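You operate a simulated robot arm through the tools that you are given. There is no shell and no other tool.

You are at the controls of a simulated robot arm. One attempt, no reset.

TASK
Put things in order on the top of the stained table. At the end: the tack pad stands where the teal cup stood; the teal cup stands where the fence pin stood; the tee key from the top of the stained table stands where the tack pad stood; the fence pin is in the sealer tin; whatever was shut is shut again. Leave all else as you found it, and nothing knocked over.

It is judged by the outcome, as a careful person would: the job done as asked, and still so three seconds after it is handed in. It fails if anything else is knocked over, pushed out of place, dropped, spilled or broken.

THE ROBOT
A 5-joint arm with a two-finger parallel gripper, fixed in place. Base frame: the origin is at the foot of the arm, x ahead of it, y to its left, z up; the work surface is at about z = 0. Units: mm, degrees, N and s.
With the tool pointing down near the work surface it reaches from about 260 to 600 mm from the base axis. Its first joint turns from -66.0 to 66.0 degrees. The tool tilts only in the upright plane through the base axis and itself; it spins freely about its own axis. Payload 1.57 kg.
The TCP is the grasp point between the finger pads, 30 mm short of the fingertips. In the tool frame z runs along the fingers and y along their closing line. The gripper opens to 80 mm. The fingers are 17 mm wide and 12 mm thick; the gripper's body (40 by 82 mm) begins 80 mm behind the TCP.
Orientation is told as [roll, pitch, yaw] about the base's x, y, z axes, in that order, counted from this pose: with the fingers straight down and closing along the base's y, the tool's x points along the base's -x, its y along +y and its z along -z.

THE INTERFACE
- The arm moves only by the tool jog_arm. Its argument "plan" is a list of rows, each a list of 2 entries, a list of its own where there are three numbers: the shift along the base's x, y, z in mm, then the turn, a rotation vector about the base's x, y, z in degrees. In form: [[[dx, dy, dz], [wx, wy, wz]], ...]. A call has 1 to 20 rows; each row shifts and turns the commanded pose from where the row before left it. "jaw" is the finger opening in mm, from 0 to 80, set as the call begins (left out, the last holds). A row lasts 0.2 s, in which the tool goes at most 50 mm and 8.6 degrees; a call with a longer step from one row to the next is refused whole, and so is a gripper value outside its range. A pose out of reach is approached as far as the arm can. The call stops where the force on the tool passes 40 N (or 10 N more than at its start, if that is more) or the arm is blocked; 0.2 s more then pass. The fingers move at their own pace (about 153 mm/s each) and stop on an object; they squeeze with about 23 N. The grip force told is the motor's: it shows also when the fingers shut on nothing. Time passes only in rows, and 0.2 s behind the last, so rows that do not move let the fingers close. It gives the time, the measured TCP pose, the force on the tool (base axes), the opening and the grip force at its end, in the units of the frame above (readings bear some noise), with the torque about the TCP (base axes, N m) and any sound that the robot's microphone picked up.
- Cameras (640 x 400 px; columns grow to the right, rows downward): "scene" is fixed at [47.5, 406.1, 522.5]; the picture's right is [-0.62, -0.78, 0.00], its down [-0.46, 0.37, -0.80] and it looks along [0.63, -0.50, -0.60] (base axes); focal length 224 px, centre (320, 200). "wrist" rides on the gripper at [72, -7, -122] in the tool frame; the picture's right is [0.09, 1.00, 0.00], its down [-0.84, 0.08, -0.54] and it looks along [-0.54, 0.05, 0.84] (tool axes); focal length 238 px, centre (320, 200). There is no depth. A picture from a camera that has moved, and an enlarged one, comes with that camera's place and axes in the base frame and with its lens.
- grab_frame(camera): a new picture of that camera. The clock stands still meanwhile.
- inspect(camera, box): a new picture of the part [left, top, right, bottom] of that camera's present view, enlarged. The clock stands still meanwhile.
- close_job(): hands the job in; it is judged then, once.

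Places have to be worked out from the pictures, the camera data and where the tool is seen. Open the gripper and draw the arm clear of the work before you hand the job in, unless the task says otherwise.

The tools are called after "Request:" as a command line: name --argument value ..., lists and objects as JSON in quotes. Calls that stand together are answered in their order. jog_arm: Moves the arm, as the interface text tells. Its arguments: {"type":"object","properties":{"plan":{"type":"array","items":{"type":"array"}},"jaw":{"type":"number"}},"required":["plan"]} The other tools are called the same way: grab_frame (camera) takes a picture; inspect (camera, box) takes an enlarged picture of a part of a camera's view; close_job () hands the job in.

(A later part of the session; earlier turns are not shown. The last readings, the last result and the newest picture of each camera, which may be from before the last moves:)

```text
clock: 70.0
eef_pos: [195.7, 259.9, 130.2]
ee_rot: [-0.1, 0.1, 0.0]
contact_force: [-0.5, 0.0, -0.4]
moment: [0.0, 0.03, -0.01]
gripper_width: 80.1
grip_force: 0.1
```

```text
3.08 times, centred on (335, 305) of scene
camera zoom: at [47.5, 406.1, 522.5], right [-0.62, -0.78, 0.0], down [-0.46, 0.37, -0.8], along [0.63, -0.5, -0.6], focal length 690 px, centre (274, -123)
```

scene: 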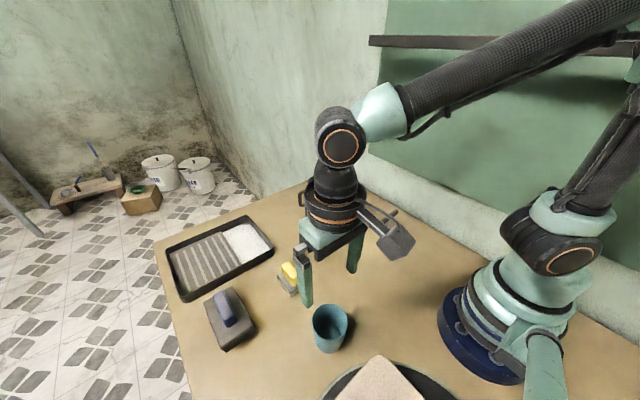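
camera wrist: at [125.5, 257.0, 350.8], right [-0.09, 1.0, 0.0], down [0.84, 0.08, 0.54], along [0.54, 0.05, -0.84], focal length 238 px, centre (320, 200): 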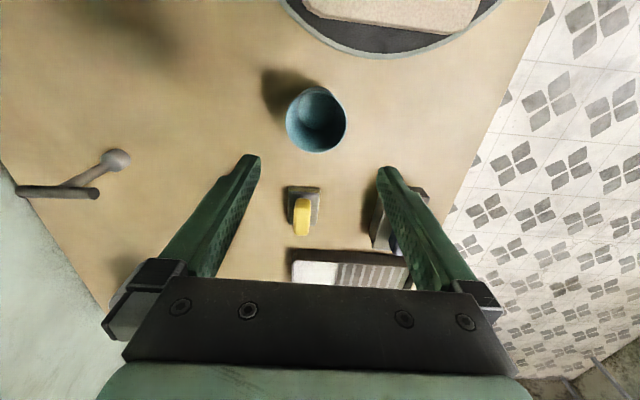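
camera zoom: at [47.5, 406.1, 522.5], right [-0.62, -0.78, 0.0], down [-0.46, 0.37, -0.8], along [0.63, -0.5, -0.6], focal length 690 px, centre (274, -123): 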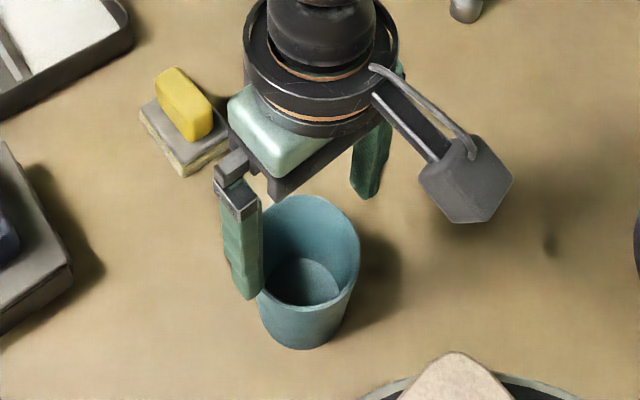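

The rim is centred between the fingertips to under 1 mm. I descend around the cup to TCP z≈72 and close.

Request:
jog_arm --plan '[[[0, -0.4, -12], [0, 0, 0]], [[0, 0, -14], [0, 0, 0]], [[0, 0, -14], [0, 0, 0]], [[0, 0, -12], [0, 0, 0]], [[0, 0, -6], [0, 0, 0]], [[0, 0, 0], [0, 0, 0]]]'

Request:
inspect --camera "wrist" --box '[210, 90, 430, 260]'

```text
clock: 71.4
eef_pos: [197.1, 260.2, 70.6]
ee_rot: [-0.2, 0.1, 0.0]
contact_force: [1.0, 0.6, 0.6]
moment: [0.01, -0.01, -0.01]
gripper_width: 80.1
grip_force: 0.0
```

```text
2.35 times, centred on (320, 175) of wrist
camera zoom: at [125.2, 252.8, 193.4], right [-0.09, 1.0, 0.0], down [0.84, 0.08, 0.54], along [0.54, 0.05, -0.84], focal length 561 px, centre (320, 259)
```

zoom: 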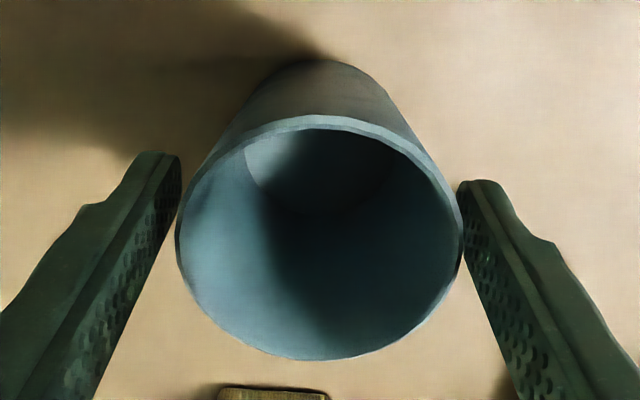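

Clear on both sides. Closing on the cup now.

Request:
jog_arm --plan '[[[0, 0, 0], [0, 0, 0]], [[0, 0, 0], [0, 0, 0]], [[0, 0, 0], [0, 0, 0]]]' --jaw 50

Request:
jog_arm --plan '[[[0, 0, 1], [0, 0, 0]], [[0, 0, 2], [0, 0, 0]], [[0, 0, 3], [0, 0, 0]], [[0, 0, 4], [0, 0, 0]], [[0, 0, 0], [0, 0, 0]]]'

Request:
inspect --camera "scene" --box '[270, 240, 400, 370]'

Request:
inspect --camera "wrist" --box '[210, 90, 430, 260]'

```text
clock: 72.2
eef_pos: [196.1, 260.9, 71.5]
ee_rot: [-0.1, 0.1, 0.0]
contact_force: [-0.6, -0.7, 0.2]
moment: [0.04, 0.03, -0.02]
gripper_width: 68.7
grip_force: 22.8
```

```text
clock: 73.4
eef_pos: [196.7, 258.9, 81.5]
ee_rot: [-0.1, 0.2, 0.0]
contact_force: [-0.5, 0.0, -1.1]
moment: [-0.01, 0.01, 0.01]
gripper_width: 68.4
grip_force: 22.9
```

```text
3.08 times, centred on (335, 305) of scene
camera zoom: at [47.5, 406.1, 522.5], right [-0.62, -0.78, 0.0], down [-0.46, 0.37, -0.8], along [0.63, -0.5, -0.6], focal length 690 px, centre (274, -123)
```

zoom: 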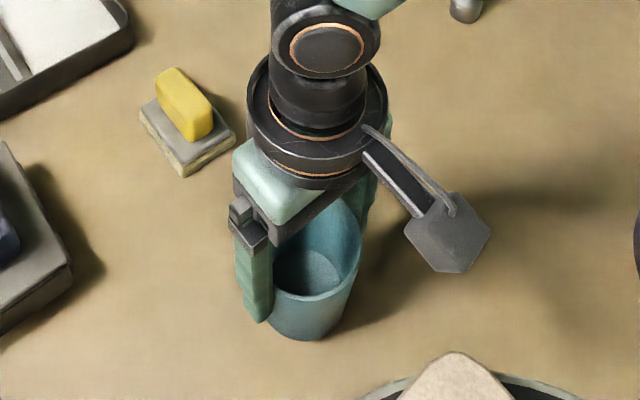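

```text
2.35 times, centred on (320, 175) of wrist
camera zoom: at [125.9, 251.4, 203.8], right [-0.09, 1.0, 0.0], down [0.84, 0.08, 0.54], along [0.54, 0.05, -0.84], focal length 561 px, centre (320, 259)
```

zoom: 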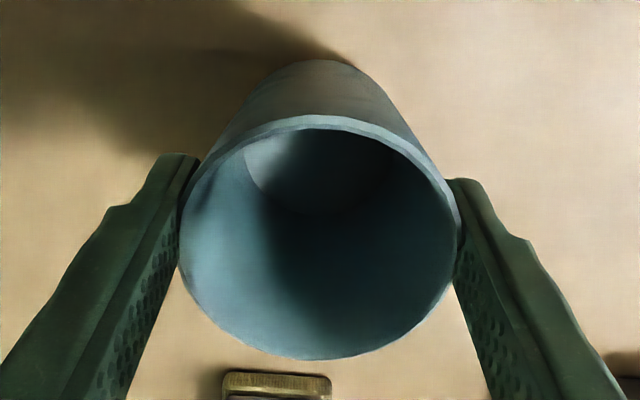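

The cup is held and rises cleanly. I lift it to z≈160 and carry it toward the fence pin's spot at (419, 81).

Request:
jog_arm --plan '[[[0, 0, 8], [0, 0, 0]], [[0, 0, 14], [0, 0, 0]], [[0, 0, 18], [0, 0, 0]], [[0, 0, 18], [0, 0, 0]], [[0, 0, 14], [0, 0, 0]], [[0, 0, 6], [0, 0, 0]], [[0, 0, 0], [0, 0, 0]]]'

Request:
jog_arm --plan '[[[8, -6.4, 0], [0, 0, 0]], [[14, -11.3, 0], [0, 0, 0]], [[18, -14.5, 0], [0, 0, 0]], [[20, -16.1, 0], [0, 0, 0]], [[20, -16.1, 0], [0, 0, 0]], [[20, -16.1, 0], [0, 0, 0]], [[20, -16.1, 0], [0, 0, 0]], [[20, -16.1, 0], [0, 0, 0]], [[20, -16.1, 0], [0, 0, 0]], [[20, -16.1, 0], [0, 0, 0]], [[18, -14.5, 0], [0, 0, 0]], [[14, -11.3, 0], [0, 0, 0]], [[10, -8, 0], [0, 0, 0]], [[0, 0, 0], [0, 0, 0]]]'

Request:
grab_frame --camera "scene"

Request:
grab_frame --camera "wrist"

```text
clock: 75.0
eef_pos: [197.9, 256.9, 160.7]
ee_rot: [-0.1, 0.0, 0.1]
contact_force: [-0.5, 0.5, -0.5]
moment: [0.0, 0.0, -0.03]
gripper_width: 68.3
grip_force: 23.1
```

```text
clock: 78.0
eef_pos: [419.3, 78.2, 161.0]
ee_rot: [-0.1, 0.0, -0.1]
contact_force: [0.2, 0.7, -0.6]
moment: [0.04, -0.03, 0.02]
gripper_width: 68.4
grip_force: 23.0
```

```text
taken
```

scene: 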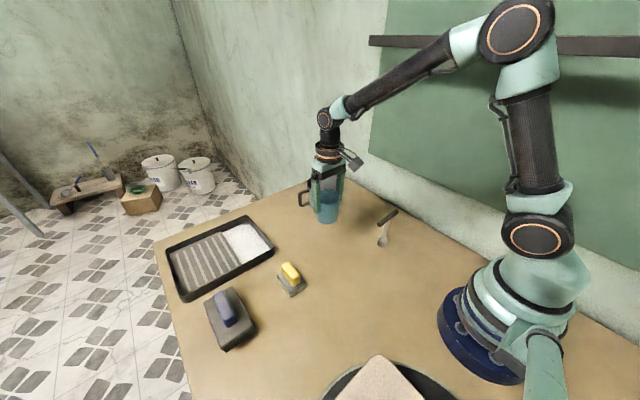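

```text
taken
camera wrist: at [348.1, 72.0, 283.3], right [-0.09, 1.0, 0.0], down [0.84, 0.08, 0.54], along [0.54, 0.05, -0.84], focal length 238 px, centre (320, 200)
```

wrist: 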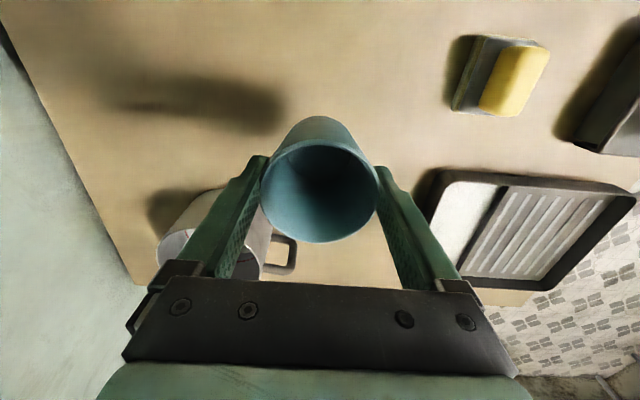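

I'll take another couple of readings at rest to average out the noise before setting the cup down.

Request:
jog_arm --plan '[[[0, 0, 0], [0, 0, 0]]]'

Request:
jog_arm --plan '[[[0, 0, 0], [0, 0, 0]]]'

Request:
jog_arm --plan '[[[0, 0, 0], [0, 0, 0]]]'

```text
clock: 78.4
eef_pos: [420.1, 78.9, 162.2]
ee_rot: [0.0, 0.0, 0.1]
contact_force: [0.0, -0.5, -0.2]
moment: [0.02, -0.02, 0.01]
gripper_width: 68.1
grip_force: 22.9
```

```text
clock: 78.8
eef_pos: [420.3, 79.9, 162.1]
ee_rot: [0.0, 0.0, -0.1]
contact_force: [-0.4, 0.5, -0.9]
moment: [-0.01, 0.02, -0.04]
gripper_width: 68.3
grip_force: 23.3
```

```text
clock: 79.2
eef_pos: [420.4, 79.4, 160.8]
ee_rot: [0.0, 0.1, -0.1]
contact_force: [0.0, 0.2, -0.8]
moment: [0.02, 0.01, -0.03]
gripper_width: 68.1
grip_force: 23.2
```

Average is (420.0, 79.1); I correct by (−0.6, +1.7) and lower the cup toward the table (touchdown expected at z≈71).

Request:
jog_arm --plan '[[[-0.6, 1.7, -8], [0, 0, 0]], [[0, 0, -16], [0, 0, 0]], [[0, 0, -18], [0, 0, 0]], [[0, 0, -18], [0, 0, 0]], [[0, 0, -14], [0, 0, 0]], [[0, 0, -8], [0, 0, 0]], [[0, 0, -4], [0, 0, 0]], [[0, 0, 0], [0, 0, 0]]]'

Request:
inspect --camera "scene" --box '[270, 160, 390, 270]'

Request:
jog_arm --plan '[[[0, 0, -1], [0, 0, 0]], [[0, 0, -1], [0, 0, 0]], [[0, 0, 0], [0, 0, 0]]]'

```text
clock: 81.0
eef_pos: [417.9, 80.5, 73.8]
ee_rot: [0.0, 0.0, 0.0]
contact_force: [0.1, -0.5, -1.0]
moment: [0.01, 0.04, 0.01]
gripper_width: 68.3
grip_force: 23.3
```

```text
3.64 times, centred on (330, 215) of scene
camera zoom: at [47.5, 406.1, 522.5], right [-0.62, -0.78, 0.0], down [-0.46, 0.37, -0.8], along [0.63, -0.5, -0.6], focal length 815 px, centre (284, 146)
```

zoom: 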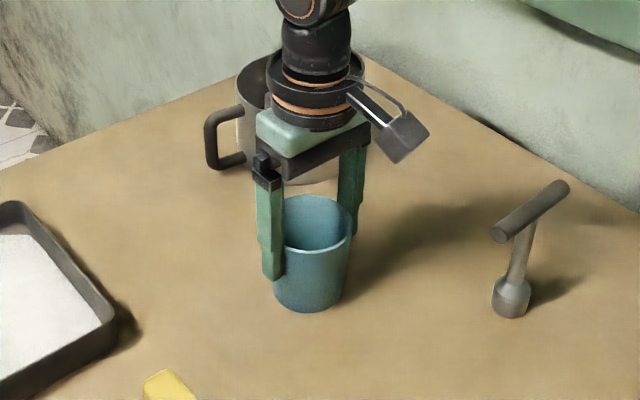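

```text
clock: 81.8
eef_pos: [417.9, 80.5, 72.5]
ee_rot: [0.0, 0.0, -0.1]
contact_force: [-0.3, -0.5, -0.9]
moment: [0.0, -0.01, -0.04]
gripper_width: 68.2
grip_force: 23.0
```

Not yet touching firmly; one or two more millimetres.

Request:
jog_arm --plan '[[[0.8, 0, -0.7], [0, 0, 0]], [[0, 0, -0.7], [0, 0, 0]], [[0, 0, 0], [0, 0, 0]]]'

```text
clock: 82.6
eef_pos: [420.0, 80.2, 70.9]
ee_rot: [0.0, 0.0, 0.0]
contact_force: [-4.8, 2.7, 18.2]
moment: [0.18, 0.38, 0.0]
gripper_width: 68.0
grip_force: 22.5
```

Contact felt (18 N). I relieve by 0.8 mm, then open the fingers.

Request:
jog_arm --plan '[[[0, 0, 0.8], [0, 0, 0]], [[0, 0, 0], [0, 0, 0]]]'

Request:
jog_arm --plan '[[[0, 0, 0], [0, 0, 0]], [[0, 0, 0], [0, 0, 0]], [[0, 0, 0], [0, 0, 0]]]' --jaw 80

Request:
inspect --camera "wrist" --box '[210, 90, 430, 260]'

Request:
inspect --camera "scene" --box '[270, 160, 390, 270]'

```text
clock: 83.2
eef_pos: [420.8, 81.6, 70.3]
ee_rot: [0.0, 0.0, -0.1]
contact_force: [-0.7, 4.1, 11.0]
moment: [0.3, 0.06, 0.0]
gripper_width: 68.0
grip_force: 22.6
```

```text
clock: 84.0
eef_pos: [420.9, 81.0, 71.4]
ee_rot: [-0.1, 0.0, 0.0]
contact_force: [-0.2, 1.2, -0.6]
moment: [0.0, 0.0, -0.03]
gripper_width: 80.3
grip_force: 0.0
```

```text
2.35 times, centred on (320, 175) of wrist
camera zoom: at [347.9, 73.2, 193.0], right [-0.09, 1.0, 0.0], down [0.84, 0.08, 0.54], along [0.54, 0.05, -0.84], focal length 561 px, centre (320, 259)
```

zoom: 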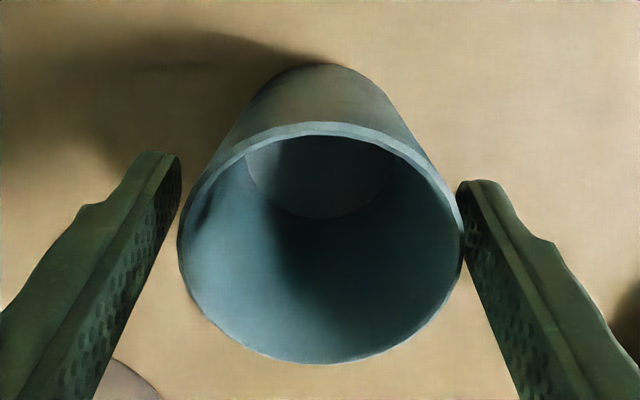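

```text
3.64 times, centred on (330, 215) of scene
camera zoom: at [47.5, 406.1, 522.5], right [-0.62, -0.78, 0.0], down [-0.46, 0.37, -0.8], along [0.63, -0.5, -0.6], focal length 815 px, centre (284, 146)
```

zoom: 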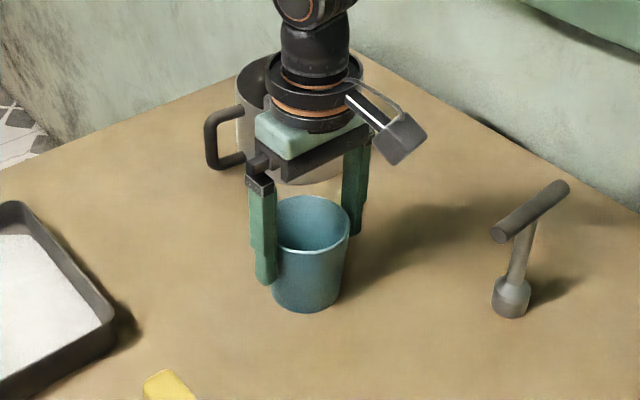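

The cup stands free at the pin's spot with clearance both sides. I raise straight up slowly.

Request:
jog_arm --plan '[[[0, 0, 4], [0, 0, 0]], [[0, 0, 8], [0, 0, 0]], [[0, 0, 12], [0, 0, 0]], [[0, 0, 20], [0, 0, 0]], [[0, 0, 25], [0, 0, 0]], [[0, 0, 30], [0, 0, 0]], [[0, 0, 30], [0, 0, 0]], [[0, 0, 0], [0, 0, 0]]]'

Request:
grab_frame --camera "wrist"

Request:
grab_frame --camera "scene"

```text
clock: 85.8
eef_pos: [420.5, 82.9, 201.4]
ee_rot: [-0.1, 0.0, 0.1]
contact_force: [0.1, 0.6, -0.3]
moment: [-0.04, 0.02, 0.0]
gripper_width: 80.1
grip_force: 0.0
```

```text
taken
camera wrist: at [348.9, 74.4, 322.9], right [-0.09, 1.0, 0.0], down [0.84, 0.08, 0.54], along [0.54, 0.05, -0.84], focal length 238 px, centre (320, 200)
```

wrist: 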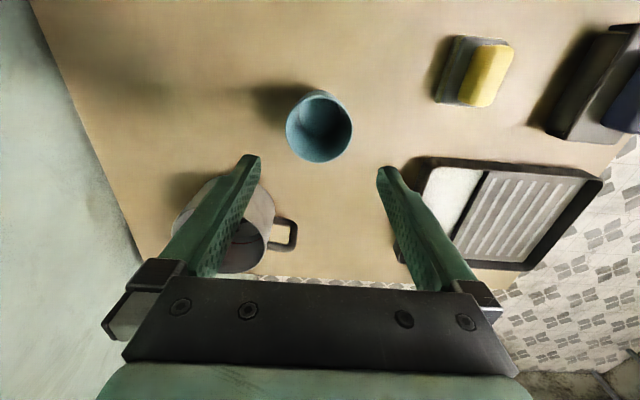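

```text
taken
```

scene: 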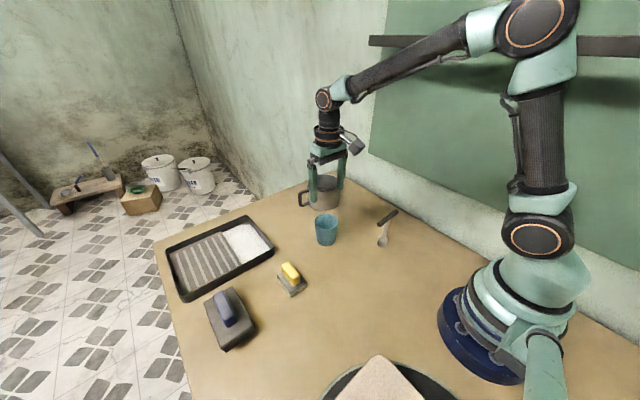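

The cup stands in the pin's old place. Next, the tack pad: I move above its estimated position (351, 257).

Request:
jog_arm --plan '[[[-6, 14, 5], [0, 0, 0]], [[-10, 25, 5], [0, 0, 0]], [[-10, 26, 0], [0, 0, 0]], [[-11, 28, 0], [0, 0, 0]], [[-11, 28, 0], [0, 0, 0]], [[-11, 28, 0], [0, 0, 0]], [[-10, 26, 0], [0, 0, 0]], [[0, 0, 0], [0, 0, 0]], [[0, 0, 0], [0, 0, 0]]]'

Request:
grab_frame --camera "wrist"

Request:
inspect --camera "wrist" --box '[250, 50, 390, 180]'

Request:
inspect --camera "scene" --box '[260, 245, 324, 305]'

```text
clock: 87.8
eef_pos: [349.8, 258.0, 210.7]
ee_rot: [0.0, 0.2, 0.0]
contact_force: [0.5, 0.2, -0.2]
moment: [-0.01, 0.02, 0.0]
gripper_width: 80.3
grip_force: 0.0
```

```text
taken
camera wrist: at [277.6, 250.7, 333.0], right [-0.09, 1.0, 0.0], down [0.84, 0.08, 0.54], along [0.54, 0.05, -0.84], focal length 238 px, centre (320, 200)
```

wrist: 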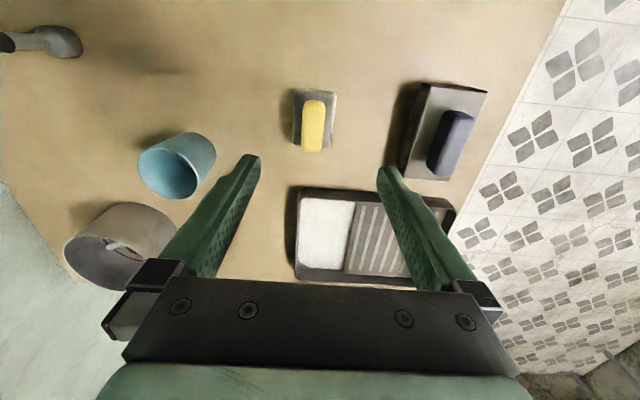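

```text
3.08 times, centred on (320, 115) of wrist
camera zoom: at [277.6, 250.7, 333.0], right [-0.09, 1.0, 0.0], down [0.84, 0.08, 0.54], along [0.54, 0.05, -0.84], focal length 733 px, centre (320, 462)
```

zoom: 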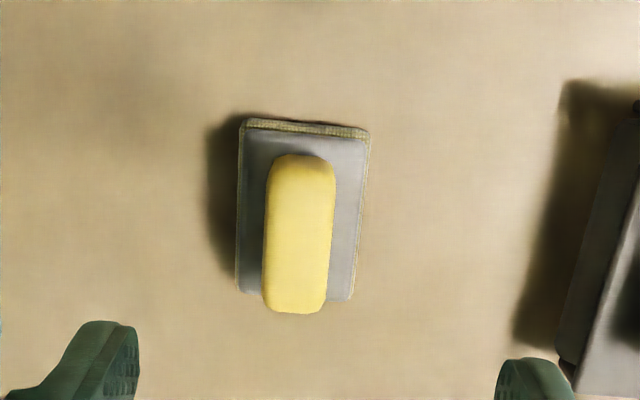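

```text
6.67 times, centred on (292, 275) of scene
camera zoom: at [47.5, 406.1, 522.5], right [-0.62, -0.78, 0.0], down [-0.46, 0.37, -0.8], along [0.63, -0.5, -0.6], focal length 1495 px, centre (507, -300)
```

zoom: 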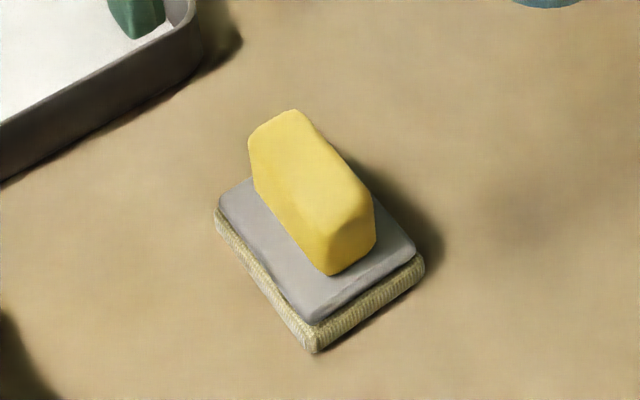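

The tack pad's handle (≈27 mm wide, top z≈48) is centred near (356.5, 250), aligned with yaw 0. I align, narrow the jaw to 52 mm and descend partway.

Request:
jog_arm --plan '[[[6.5, -7.8, -15], [0, 0, 0]], [[0, 0, -25], [0, 0, 0]], [[0, 0, -30], [0, 0, 0]], [[0, 0, -25], [0, 0, 0]], [[0, 0, 0], [0, 0, 0]], [[0, 0, 0], [0, 0, 0]]]' --jaw 52

Request:
inspect --camera "wrist" --box '[240, 60, 400, 200]'

Request:
inspect --camera "scene" --box '[240, 205, 360, 315]'

```text
clock: 89.2
eef_pos: [355.0, 248.9, 116.6]
ee_rot: [-0.1, 0.0, 0.0]
contact_force: [-0.2, -0.9, 0.3]
moment: [-0.04, 0.0, -0.01]
gripper_width: 52.0
grip_force: 0.0
```

```text
2.86 times, centred on (320, 130) of wrist
camera zoom: at [282.6, 243.0, 237.9], right [-0.09, 1.0, 0.0], down [0.84, 0.08, 0.54], along [0.54, 0.05, -0.84], focal length 681 px, centre (320, 400)
```

zoom: 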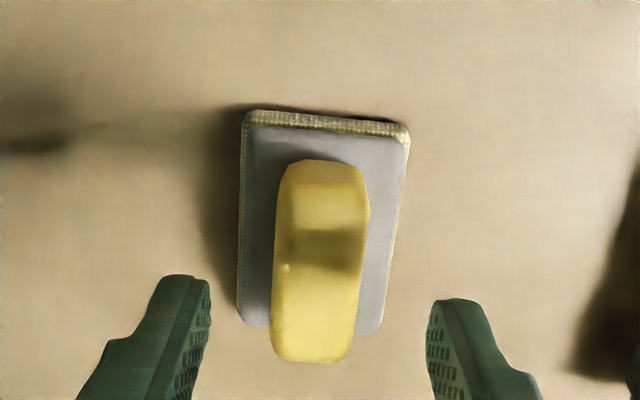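

```text
3.64 times, centred on (300, 260) of scene
camera zoom: at [47.5, 406.1, 522.5], right [-0.62, -0.78, 0.0], down [-0.46, 0.37, -0.8], along [0.63, -0.5, -0.6], focal length 815 px, centre (393, -18)
```

zoom: 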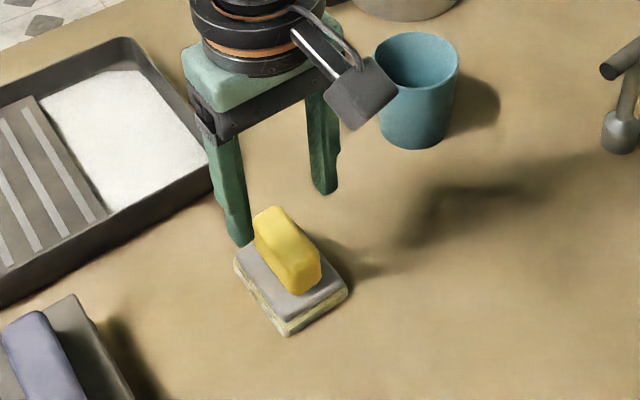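

Fingers are centred on the handle in both directions. I descend to z≈51 (tips ≈21, above the pad's plate) and close.

Request:
jog_arm --plan '[[[0, 0, -18], [0, 0, 0]], [[0, 0, -18], [0, 0, 0]], [[0, 0, -16], [0, 0, 0]], [[0, 0, -8], [0, 0, 0]], [[0, 0, -5], [0, 0, 0]], [[0, 0, 0], [0, 0, 0]]]'

Request:
inspect --camera "wrist" --box '[230, 90, 410, 230]'

Request:
inspect --camera "scene" --box '[250, 235, 340, 310]'

```text
clock: 90.6
eef_pos: [357.4, 248.2, 51.2]
ee_rot: [0.1, 0.0, 0.1]
contact_force: [-8.3, -0.2, 19.7]
moment: [0.48, 0.27, 0.22]
gripper_width: 51.7
grip_force: 0.2
```

```text
2.86 times, centred on (320, 160) of wrist
camera zoom: at [284.9, 241.1, 173.3], right [-0.09, 1.0, 0.0], down [0.84, 0.08, 0.54], along [0.54, 0.05, -0.84], focal length 681 px, centre (320, 314)
```

zoom: 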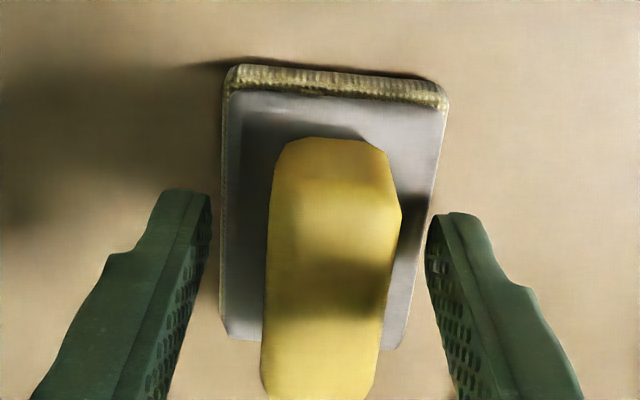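

```text
5.33 times, centred on (295, 272) of scene
camera zoom: at [47.4, 406.1, 522.6], right [-0.62, -0.78, 0.0], down [-0.46, 0.37, -0.8], along [0.63, -0.5, -0.6], focal length 1196 px, centre (453, -187)
```

zoom: 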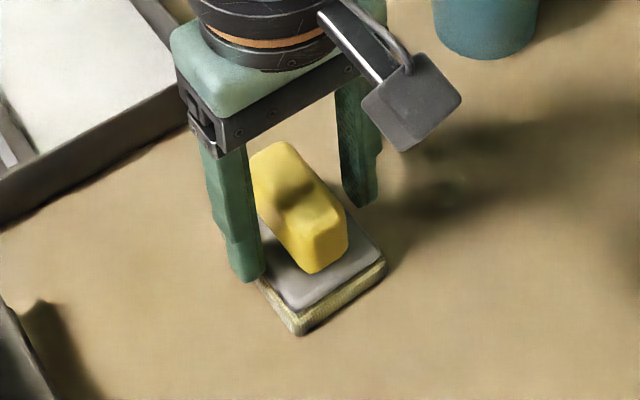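

A fingertip touches the pad's plate (≈20 N upward), so I back up 3 mm and check the force.

Request:
jog_arm --plan '[[[0, 0, 1.5], [0, 0, 0]], [[0, 0, 1.5], [0, 0, 0]], [[0, 0, 0], [0, 0, 0]]]'

```text
clock: 91.4
eef_pos: [356.4, 248.3, 52.5]
ee_rot: [0.1, 0.1, 0.0]
contact_force: [-0.5, 0.4, 0.6]
moment: [-0.01, -0.02, 0.0]
gripper_width: 52.2
grip_force: 0.0
```

Free again. I'll recheck the centring on the handle from this height.

Request:
inspect --camera "wrist" --box '[240, 100, 400, 220]'

Request:
inspect --camera "scene" --box '[250, 235, 340, 310]'

```text
3.33 times, centred on (320, 160) of wrist
camera zoom: at [284.2, 241.1, 175.0], right [-0.09, 1.0, 0.0], down [0.84, 0.08, 0.54], along [0.54, 0.05, -0.84], focal length 794 px, centre (320, 333)
```

zoom: 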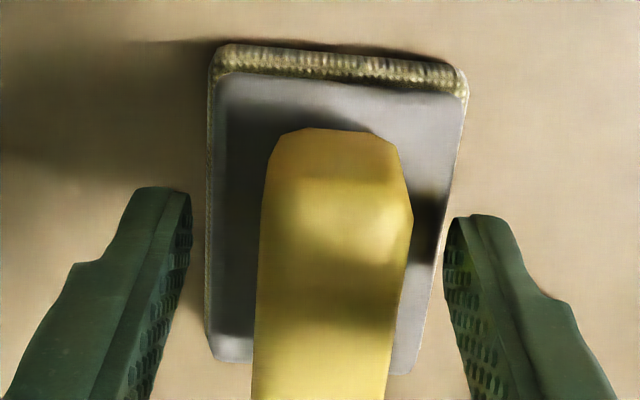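

```text
5.33 times, centred on (295, 272) of scene
camera zoom: at [47.5, 406.1, 522.5], right [-0.62, -0.78, 0.0], down [-0.46, 0.37, -0.8], along [0.63, -0.5, -0.6], focal length 1196 px, centre (453, -187)
```

zoom: 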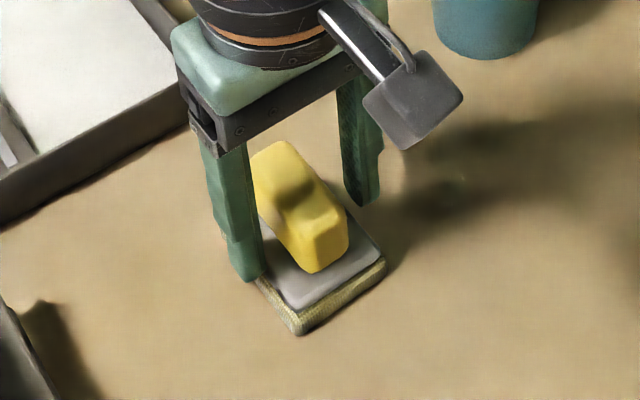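

The handle is about 3 mm toward +y relative to the fingers; I shift by 3 mm and then close gently.

Request:
jog_arm --plan '[[[0, 1.5, 0], [0, 0, 0]], [[0, 1.5, 0], [0, 0, 0]], [[0, 0, 0], [0, 0, 0]]]'

Request:
jog_arm --plan '[[[0, 0, 0], [0, 0, 0]], [[0, 0, 0], [0, 0, 0]]]' --jaw 36

Request:
inspect --camera "wrist" --box '[240, 100, 400, 220]'

```text
clock: 92.2
eef_pos: [355.8, 252.8, 51.5]
ee_rot: [0.0, 0.0, 0.1]
contact_force: [-0.1, 0.2, -0.8]
moment: [0.0, -0.02, 0.04]
gripper_width: 51.9
grip_force: 0.1
```

```text
clock: 92.8
eef_pos: [357.1, 252.5, 52.5]
ee_rot: [0.0, 0.0, 0.0]
contact_force: [0.1, -0.3, 0.2]
moment: [0.01, 0.01, -0.02]
gripper_width: 35.9
grip_force: 0.0
```

```text
3.33 times, centred on (320, 160) of wrist
camera zoom: at [284.1, 244.9, 174.9], right [-0.09, 1.0, 0.0], down [0.84, 0.08, 0.54], along [0.54, 0.05, -0.84], focal length 794 px, centre (320, 333)
```

zoom: 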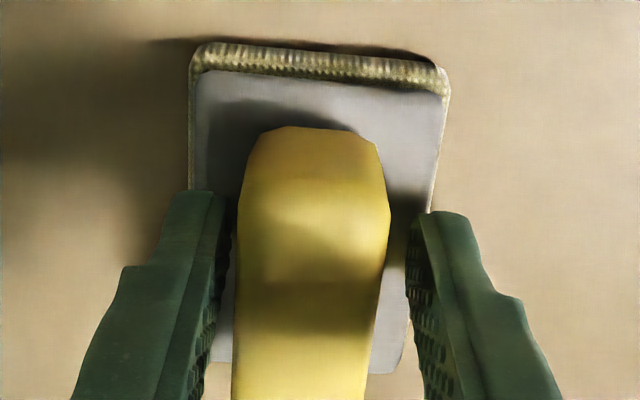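

Nearly centred now (about 1 mm off). I adjust by −0.9 mm and close on the handle.

Request:
jog_arm --plan '[[[0, -0.9, 0], [0, 0, 0]], [[0, 0, 0], [0, 0, 0]]]'

Request:
jog_arm --plan '[[[0, 0, 0], [0, 0, 0]], [[0, 0, 0], [0, 0, 0]], [[0, 0, 0], [0, 0, 0]]]' --jaw 10

Request:
jog_arm --plan '[[[0, 0, 1], [0, 0, 0]], [[0, 0, 2], [0, 0, 0]], [[0, 0, 3], [0, 0, 0]], [[0, 0, 0], [0, 0, 0]]]'

Request:
inspect --camera "wrist" --box '[240, 100, 400, 220]'

Request:
inspect --camera "scene" --box '[250, 235, 340, 310]'

```text
clock: 93.4
eef_pos: [355.4, 250.7, 52.5]
ee_rot: [0.0, 0.0, 0.0]
contact_force: [-0.3, -0.1, -0.3]
moment: [0.04, 0.02, 0.0]
gripper_width: 36.2
grip_force: 0.0
```

```text
clock: 94.2
eef_pos: [355.3, 250.6, 52.9]
ee_rot: [0.0, 0.0, 0.0]
contact_force: [-0.2, 0.7, 2.6]
moment: [0.03, 0.0, -0.01]
gripper_width: 25.5
grip_force: 22.9
```

```text
clock: 95.2
eef_pos: [355.6, 249.7, 59.4]
ee_rot: [0.1, 0.2, 0.1]
contact_force: [-0.5, -0.3, -1.1]
moment: [0.02, -0.01, -0.01]
gripper_width: 25.5
grip_force: 23.4
```

```text
3.33 times, centred on (320, 160) of wrist
camera zoom: at [284.5, 242.6, 181.0], right [-0.09, 1.0, 0.0], down [0.84, 0.08, 0.54], along [0.54, 0.05, -0.84], focal length 794 px, centre (320, 333)
```

zoom: 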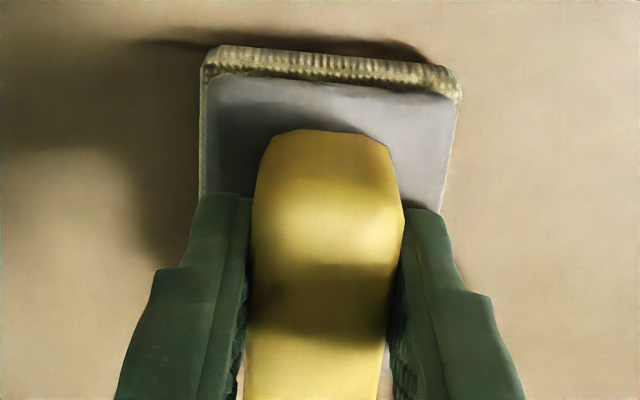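

```text
5.33 times, centred on (295, 272) of scene
camera zoom: at [47.5, 406.1, 522.5], right [-0.62, -0.78, 0.0], down [-0.46, 0.37, -0.8], along [0.63, -0.5, -0.6], focal length 1196 px, centre (453, -187)
```

zoom: 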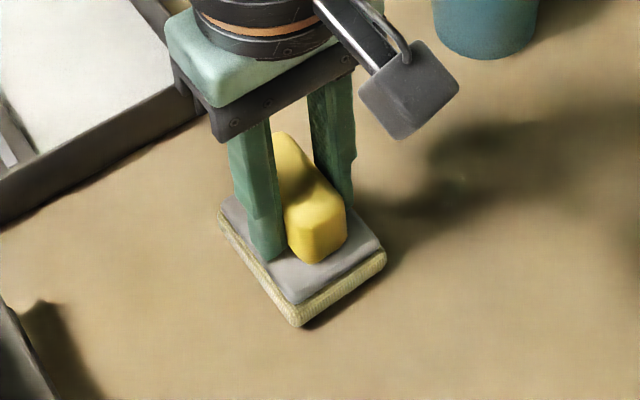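

The pad lifts cleanly; its original centre I record as about (359.5, 250.6). A tall board by the dish stands near the cup's old spot, so I'll place the pad with the tool spun 180° (camera on the free side). First lift, then spin and carry.

Request:
jog_arm --plan '[[[0, 0, 6], [0, 0, 0]], [[0, 0, 12], [0, 0, 0]], [[0, 0, 18], [0, 0, 0]], [[0, 0, 22], [0, 0, 0]], [[0, 0, 22], [0, 0, 0]], [[0, 0, 20], [0, 0, 0]], [[0, 0, 0], [0, 0, 0]]]'

Request:
jog_arm --plan '[[[0, 0, 0], [0, 0, 5]], [[0, 0, 0], [0, 0, 8]], [[-2, 0, 0], [0, 0, 8.5]], [[-5, 0, 0], [0, 0, 8.5]], [[-8, 0.5, 0], [0, 0, 8.5]], [[-8, 0.5, 0], [0, 0, 8.5]], [[-8, 0.5, 0], [0, 0, 8.5]], [[-8, 0.5, 0], [0, 0, 8.5]], [[-8, 0.5, 0], [0, 0, 8.5]], [[-8, 0.5, 0], [0, 0, 8.5]], [[-8, 0.5, 0], [0, 0, 8.5]], [[-8, 0.5, 0], [0, 0, 8.5]], [[-8, 0.5, 0], [0, 0, 8.5]], [[-8, 0.5, 0], [0, 0, 8.5]], [[-8, 0.5, 0], [0, 0, 8.5]], [[-8, 0.5, 0], [0, 0, 8.5]], [[-8, 0.5, 0], [0, 0, 8.5]], [[-8, 0.5, 0], [0, 0, 8.5]], [[-8, 0.5, 0], [0, 0, 8.5]], [[-8, 0.5, 0], [0, 0, 8.5]]]'

Request:
grab_frame --camera "scene"

Request:
grab_frame --camera "wrist"

```text
clock: 96.8
eef_pos: [355.3, 249.3, 160.6]
ee_rot: [-0.1, 0.1, -0.1]
contact_force: [-0.7, -0.9, -0.2]
moment: [0.01, -0.01, -0.03]
gripper_width: 25.6
grip_force: 23.5
```

```text
clock: 101.0
eef_pos: [220.7, 258.2, 158.4]
ee_rot: [0.0, 0.2, 166.1]
contact_force: [-0.3, -0.1, -1.2]
moment: [0.0, 0.0, 0.02]
gripper_width: 25.4
grip_force: 23.1
```

```text
taken
```

scene: 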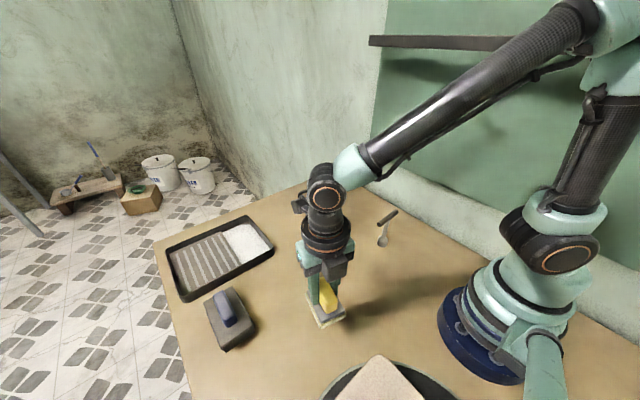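

```text
taken
camera wrist: at [291.6, 246.4, 280.2], right [-0.15, -0.99, 0.0], down [-0.83, 0.12, 0.54], along [-0.53, 0.08, -0.84], focal length 238 px, centre (320, 200)
```

wrist: 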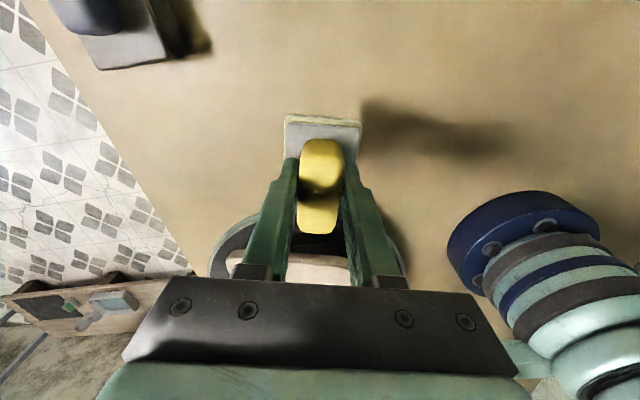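

Now I finish the spin to 180° and move over the cup's old spot.

Request:
jog_arm --plan '[[[-10, 1, 0], [0, 0, 7]], [[-10.5, 1.3, 0], [0, 0, 6.9]], [[0, 0, 0], [0, 0, 0]], [[0, 0, 0], [0, 0, 0]]]'

Request:
jog_arm --plan '[[[0, 0, 0], [0, 0, 0]]]'

Request:
jog_arm --plan '[[[0, 0, 0], [0, 0, 0]]]'

Request:
jog_arm --plan '[[[0, 0, 0], [0, 0, 0]]]'

Request:
inspect --camera "scene" --box '[270, 240, 410, 400]'

```text
clock: 102.0
eef_pos: [201.0, 260.7, 159.1]
ee_rot: [-0.1, 0.1, 179.9]
contact_force: [0.1, 0.0, -0.7]
moment: [0.01, 0.0, 0.0]
gripper_width: 25.5
grip_force: 22.7
```

```text
clock: 102.4
eef_pos: [200.6, 259.3, 159.0]
ee_rot: [-0.2, 0.0, 179.9]
contact_force: [-0.6, 0.0, 0.0]
moment: [-0.01, -0.02, 0.03]
gripper_width: 25.3
grip_force: 22.7
```

```text
clock: 102.8
eef_pos: [201.0, 261.2, 159.6]
ee_rot: [-0.1, 0.1, 179.9]
contact_force: [0.1, -0.4, 0.4]
moment: [-0.02, -0.01, 0.03]
gripper_width: 25.5
grip_force: 23.7
```

```text
clock: 103.2
eef_pos: [201.5, 260.2, 158.3]
ee_rot: [-0.1, 0.1, 179.9]
contact_force: [-0.3, -1.1, -0.8]
moment: [-0.04, 0.01, 0.04]
gripper_width: 25.4
grip_force: 23.1
```

```text
2.50 times, centred on (340, 320) of scene
camera zoom: at [47.5, 406.1, 522.5], right [-0.62, -0.78, 0.0], down [-0.46, 0.37, -0.8], along [0.63, -0.5, -0.6], focal length 560 px, centre (270, -100)
```

zoom: 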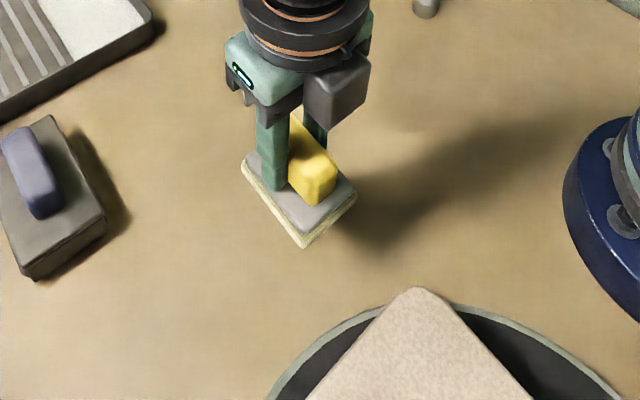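

Average reading is (201.0, 260.4, 159). I lower the pad toward the table (touchdown expected at z≈52.6).

Request:
jog_arm --plan '[[[-0.8, 0.1, -8], [0, 0, 0]], [[0, 0, -16], [0, 0, 0]], [[0, 0, -20], [0, 0, 0]], [[0, 0, -20], [0, 0, 0]], [[0, 0, -18], [0, 0, 0]], [[0, 0, -12], [0, 0, 0]], [[0, 0, -6], [0, 0, 0]], [[0, 0, -3], [0, 0, 0]], [[0, 0, 0], [0, 0, 0]]]'

Request:
inspect --camera "scene" --box '[270, 260, 390, 380]'

Request:
grab_frame --camera "wrist"

```text
clock: 105.2
eef_pos: [202.8, 260.8, 56.4]
ee_rot: [-0.1, 0.0, 179.9]
contact_force: [-0.1, -0.2, -1.4]
moment: [-0.01, -0.02, 0.0]
gripper_width: 25.4
grip_force: 23.1
```

```text
3.33 times, centred on (330, 320) of scene
camera zoom: at [47.5, 406.1, 522.5], right [-0.62, -0.78, 0.0], down [-0.46, 0.37, -0.8], along [0.63, -0.5, -0.6], focal length 747 px, centre (287, -200)
```

zoom: 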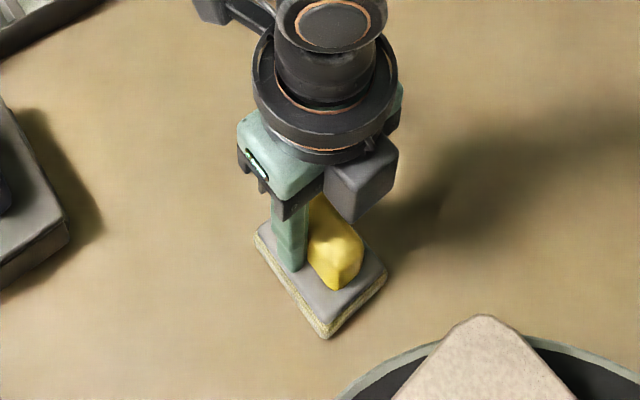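

```text
taken
camera wrist: at [273.4, 265.9, 178.1], right [0.09, -1.0, 0.0], down [-0.84, -0.08, 0.54], along [-0.54, -0.05, -0.84], focal length 238 px, centre (320, 200)
```

wrist: 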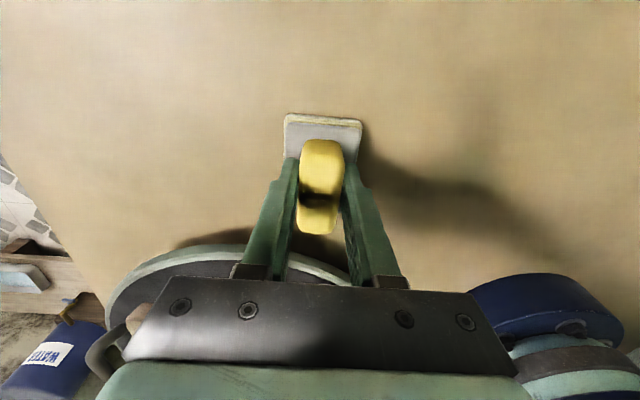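

A few more millimetres down in small steps, watching the force.

Request:
jog_arm --plan '[[[0, 0, -1], [0, 0, 0]], [[0, 0, -1], [0, 0, 0]], [[0, 0, 0], [0, 0, 0]]]'

Request:
jog_arm --plan '[[[0, 0, -0.7], [0, 0, 0]], [[0, 0, 0], [0, 0, 0]]]'

```text
clock: 106.0
eef_pos: [201.0, 259.8, 54.4]
ee_rot: [-0.1, 0.1, 179.9]
contact_force: [0.1, -1.1, -0.6]
moment: [0.0, 0.02, 0.0]
gripper_width: 25.5
grip_force: 22.7
```

```text
clock: 106.6
eef_pos: [200.1, 260.6, 54.3]
ee_rot: [-0.1, 0.1, 180.0]
contact_force: [0.6, -0.4, -0.2]
moment: [0.02, 0.02, 0.0]
gripper_width: 25.2
grip_force: 22.9
```

Request:
jog_arm --plan '[[[0, 0, -0.7], [0, 0, 0]], [[0, 0, 0], [0, 0, 0]]]'

Request:
jog_arm --plan '[[[0, 0, -0.7], [0, 0, 0]], [[0, 0, 0], [0, 0, 0]]]'

```text
clock: 107.2
eef_pos: [200.0, 260.0, 53.6]
ee_rot: [-0.1, 0.0, 180.0]
contact_force: [0.4, -0.2, -1.8]
moment: [-0.03, 0.03, 0.03]
gripper_width: 25.5
grip_force: 22.7
```

```text
clock: 107.8
eef_pos: [200.8, 259.9, 53.0]
ee_rot: [-0.1, 0.1, 179.9]
contact_force: [0.6, 0.3, -0.9]
moment: [-0.02, 0.01, -0.05]
gripper_width: 25.3
grip_force: 23.3
```

Still no table contact at z≈53; I continue in 0.7 mm steps.

Request:
jog_arm --plan '[[[0, 0, -0.7], [0, 0, 0]], [[0, 0, 0], [0, 0, 0]]]'

Request:
jog_arm --plan '[[[0, 0, -0.6], [0, 0, 0]], [[0, 0, 0], [0, 0, 0]]]'

```text
clock: 108.4
eef_pos: [200.3, 261.7, 53.0]
ee_rot: [-0.1, 0.1, 179.8]
contact_force: [2.5, -8.1, 15.9]
moment: [-0.32, 0.09, -0.01]
gripper_width: 25.4
grip_force: 22.6
```

```text
clock: 109.0
eef_pos: [199.7, 261.0, 51.0]
ee_rot: [-0.1, 0.1, 180.0]
contact_force: [-0.2, -10.0, 35.3]
moment: [-0.48, 0.12, 0.02]
gripper_width: 25.7
grip_force: 23.3
```

Contact made (35 N), so I relieve by 1.2 mm and then open to 40 mm.

Request:
jog_arm --plan '[[[0, 0, 1.2], [0, 0, 0]], [[0, 0, 0], [0, 0, 0]]]'

Request:
jog_arm --plan '[[[0, 0, 0], [0, 0, 0]], [[0, 0, 0], [0, 0, 0]]]' --jaw 44

Request:
inspect --camera "wrist" --box '[240, 100, 400, 220]'

Request:
inspect --camera "scene" --box '[270, 260, 390, 380]'

```text
clock: 109.6
eef_pos: [199.5, 261.3, 51.7]
ee_rot: [-0.1, 0.1, 179.9]
contact_force: [0.2, 1.6, 1.4]
moment: [0.05, -0.09, 0.03]
gripper_width: 25.5
grip_force: 22.4
```

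```text
clock: 110.2
eef_pos: [199.3, 260.4, 52.4]
ee_rot: [0.0, 0.0, 179.9]
contact_force: [0.1, -0.3, 0.8]
moment: [0.01, 0.03, 0.02]
gripper_width: 44.0
grip_force: 0.0
```

```text
3.33 times, centred on (320, 160) of wrist
camera zoom: at [272.1, 266.2, 174.2], right [0.09, -1.0, 0.0], down [-0.84, -0.08, 0.54], along [-0.54, -0.05, -0.84], focal length 794 px, centre (320, 333)
```

zoom: 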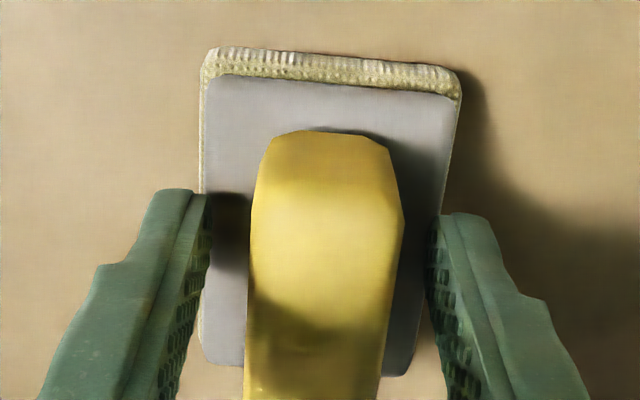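

```text
3.33 times, centred on (330, 320) of scene
camera zoom: at [47.5, 406.1, 522.5], right [-0.62, -0.78, 0.0], down [-0.46, 0.37, -0.8], along [0.63, -0.5, -0.6], focal length 747 px, centre (287, -200)
```

zoom: 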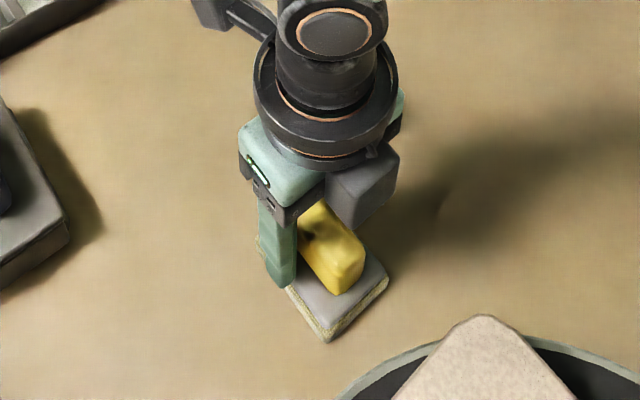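

The pad stands flat at the cup's old place and the fingers are clear. I raise straight up.

Request:
jog_arm --plan '[[[0, 0, 4], [0, 0, 0]], [[0, 0, 10], [0, 0, 0]], [[0, 0, 20], [0, 0, 0]], [[0, 0, 30], [0, 0, 0]], [[0, 0, 35], [0, 0, 0]], [[0, 0, 35], [0, 0, 0]], [[0, 0, 30], [0, 0, 0]], [[0, 0, 0], [0, 0, 0]]]'

Request:
grab_frame --camera "wrist"

Request:
grab_frame --camera "scene"

```text
clock: 112.0
eef_pos: [200.8, 263.1, 215.5]
ee_rot: [-0.1, 0.2, 179.9]
contact_force: [0.0, 0.3, 0.1]
moment: [0.03, 0.0, 0.01]
gripper_width: 43.9
grip_force: 0.0
```

```text
taken
camera wrist: at [273.2, 267.4, 338.0], right [0.09, -1.0, 0.0], down [-0.84, -0.08, 0.54], along [-0.54, -0.05, -0.84], focal length 238 px, centre (320, 200)
```

wrist: 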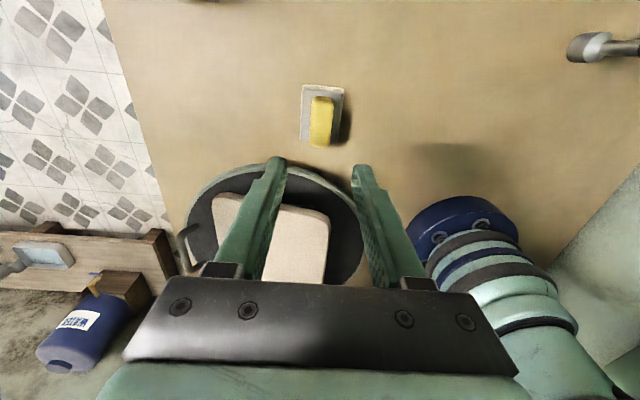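

```text
taken
```

scene: 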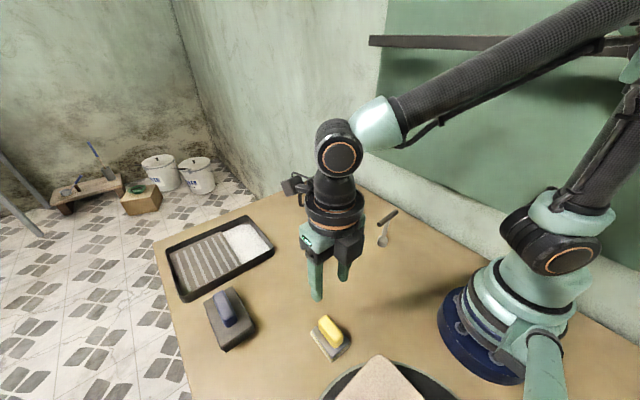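

The tack pad is in place. Next the tee key: I swing round to above its estimated position (300, −34), spinning to yaw 90 so the fingers will close across the T-handle.

Request:
jog_arm --plan '[[[10, -10, 5], [0, 0, -5]], [[17, -18, 5], [0, 0, -5.8]], [[17, -19, 5], [0, 0, -5.8]], [[17, -19, 5], [0, 0, -5.8]], [[17, -19, 5], [0, 0, -5.8]], [[17, -19, 5], [0, 0, -5.8]], [[17, -19, 5], [0, 0, -5.8]], [[17, -19, 0], [0, 0, -5.8]], [[-3, -20, 0], [0, 0, -5.8]], [[-3.5, -20, 0], [0, 0, -5.8]], [[-3.5, -20, 0], [0, 0, -5.8]], [[-3.5, -20, 0], [0, 0, -5.8]], [[-3.5, -20, 0], [0, 0, -5.8]], [[-3.5, -20, 0], [0, 0, -5.8]], [[-3.5, -20, 0], [0, 0, -5.8]], [[-4, -14, 0], [0, 0, -3.8]], [[0, 0, 0], [0, 0, 0]], [[0, 0, 0], [0, 0, 0]]]' --jaw 60

Request:
grab_frame --camera "wrist"

Request:
inspect --camera "wrist" --box '[230, 30, 410, 190]'

Request:
inspect --camera "scene" --box '[350, 195, 430, 260]'

```text
clock: 115.8
eef_pos: [299.7, -33.5, 250.5]
ee_rot: [-0.2, -0.1, 89.8]
contact_force: [-0.3, 0.2, -0.1]
moment: [-0.01, 0.0, 0.01]
gripper_width: 60.1
grip_force: 0.0
```

```text
taken
camera wrist: at [305.9, -106.5, 372.7], right [-1.0, -0.09, 0.0], down [-0.08, 0.84, 0.54], along [-0.05, 0.54, -0.84], focal length 238 px, centre (320, 200)
```

wrist: 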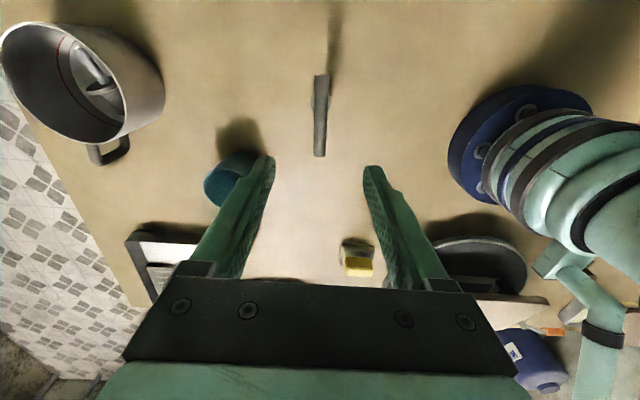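

```text
2.50 times, centred on (320, 110) of wrist
camera zoom: at [305.9, -106.5, 372.7], right [-1.0, -0.09, 0.0], down [-0.08, 0.84, 0.54], along [-0.05, 0.54, -0.84], focal length 596 px, centre (320, 425)
```

zoom: 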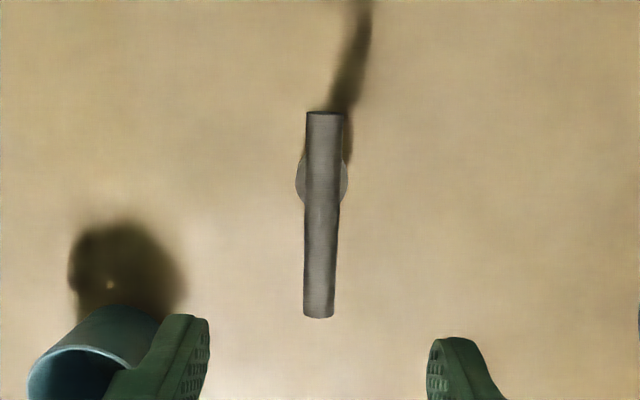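

```text
6.15 times, centred on (390, 228) of scene
camera zoom: at [47.5, 406.1, 522.5], right [-0.62, -0.78, 0.0], down [-0.46, 0.37, -0.8], along [0.63, -0.5, -0.6], focal length 1380 px, centre (-111, 31)
```

zoom: 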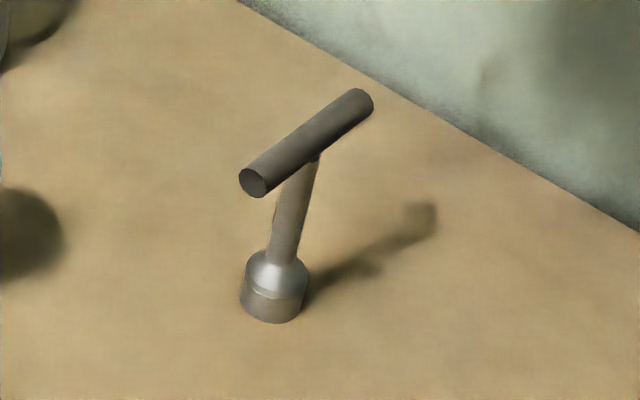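

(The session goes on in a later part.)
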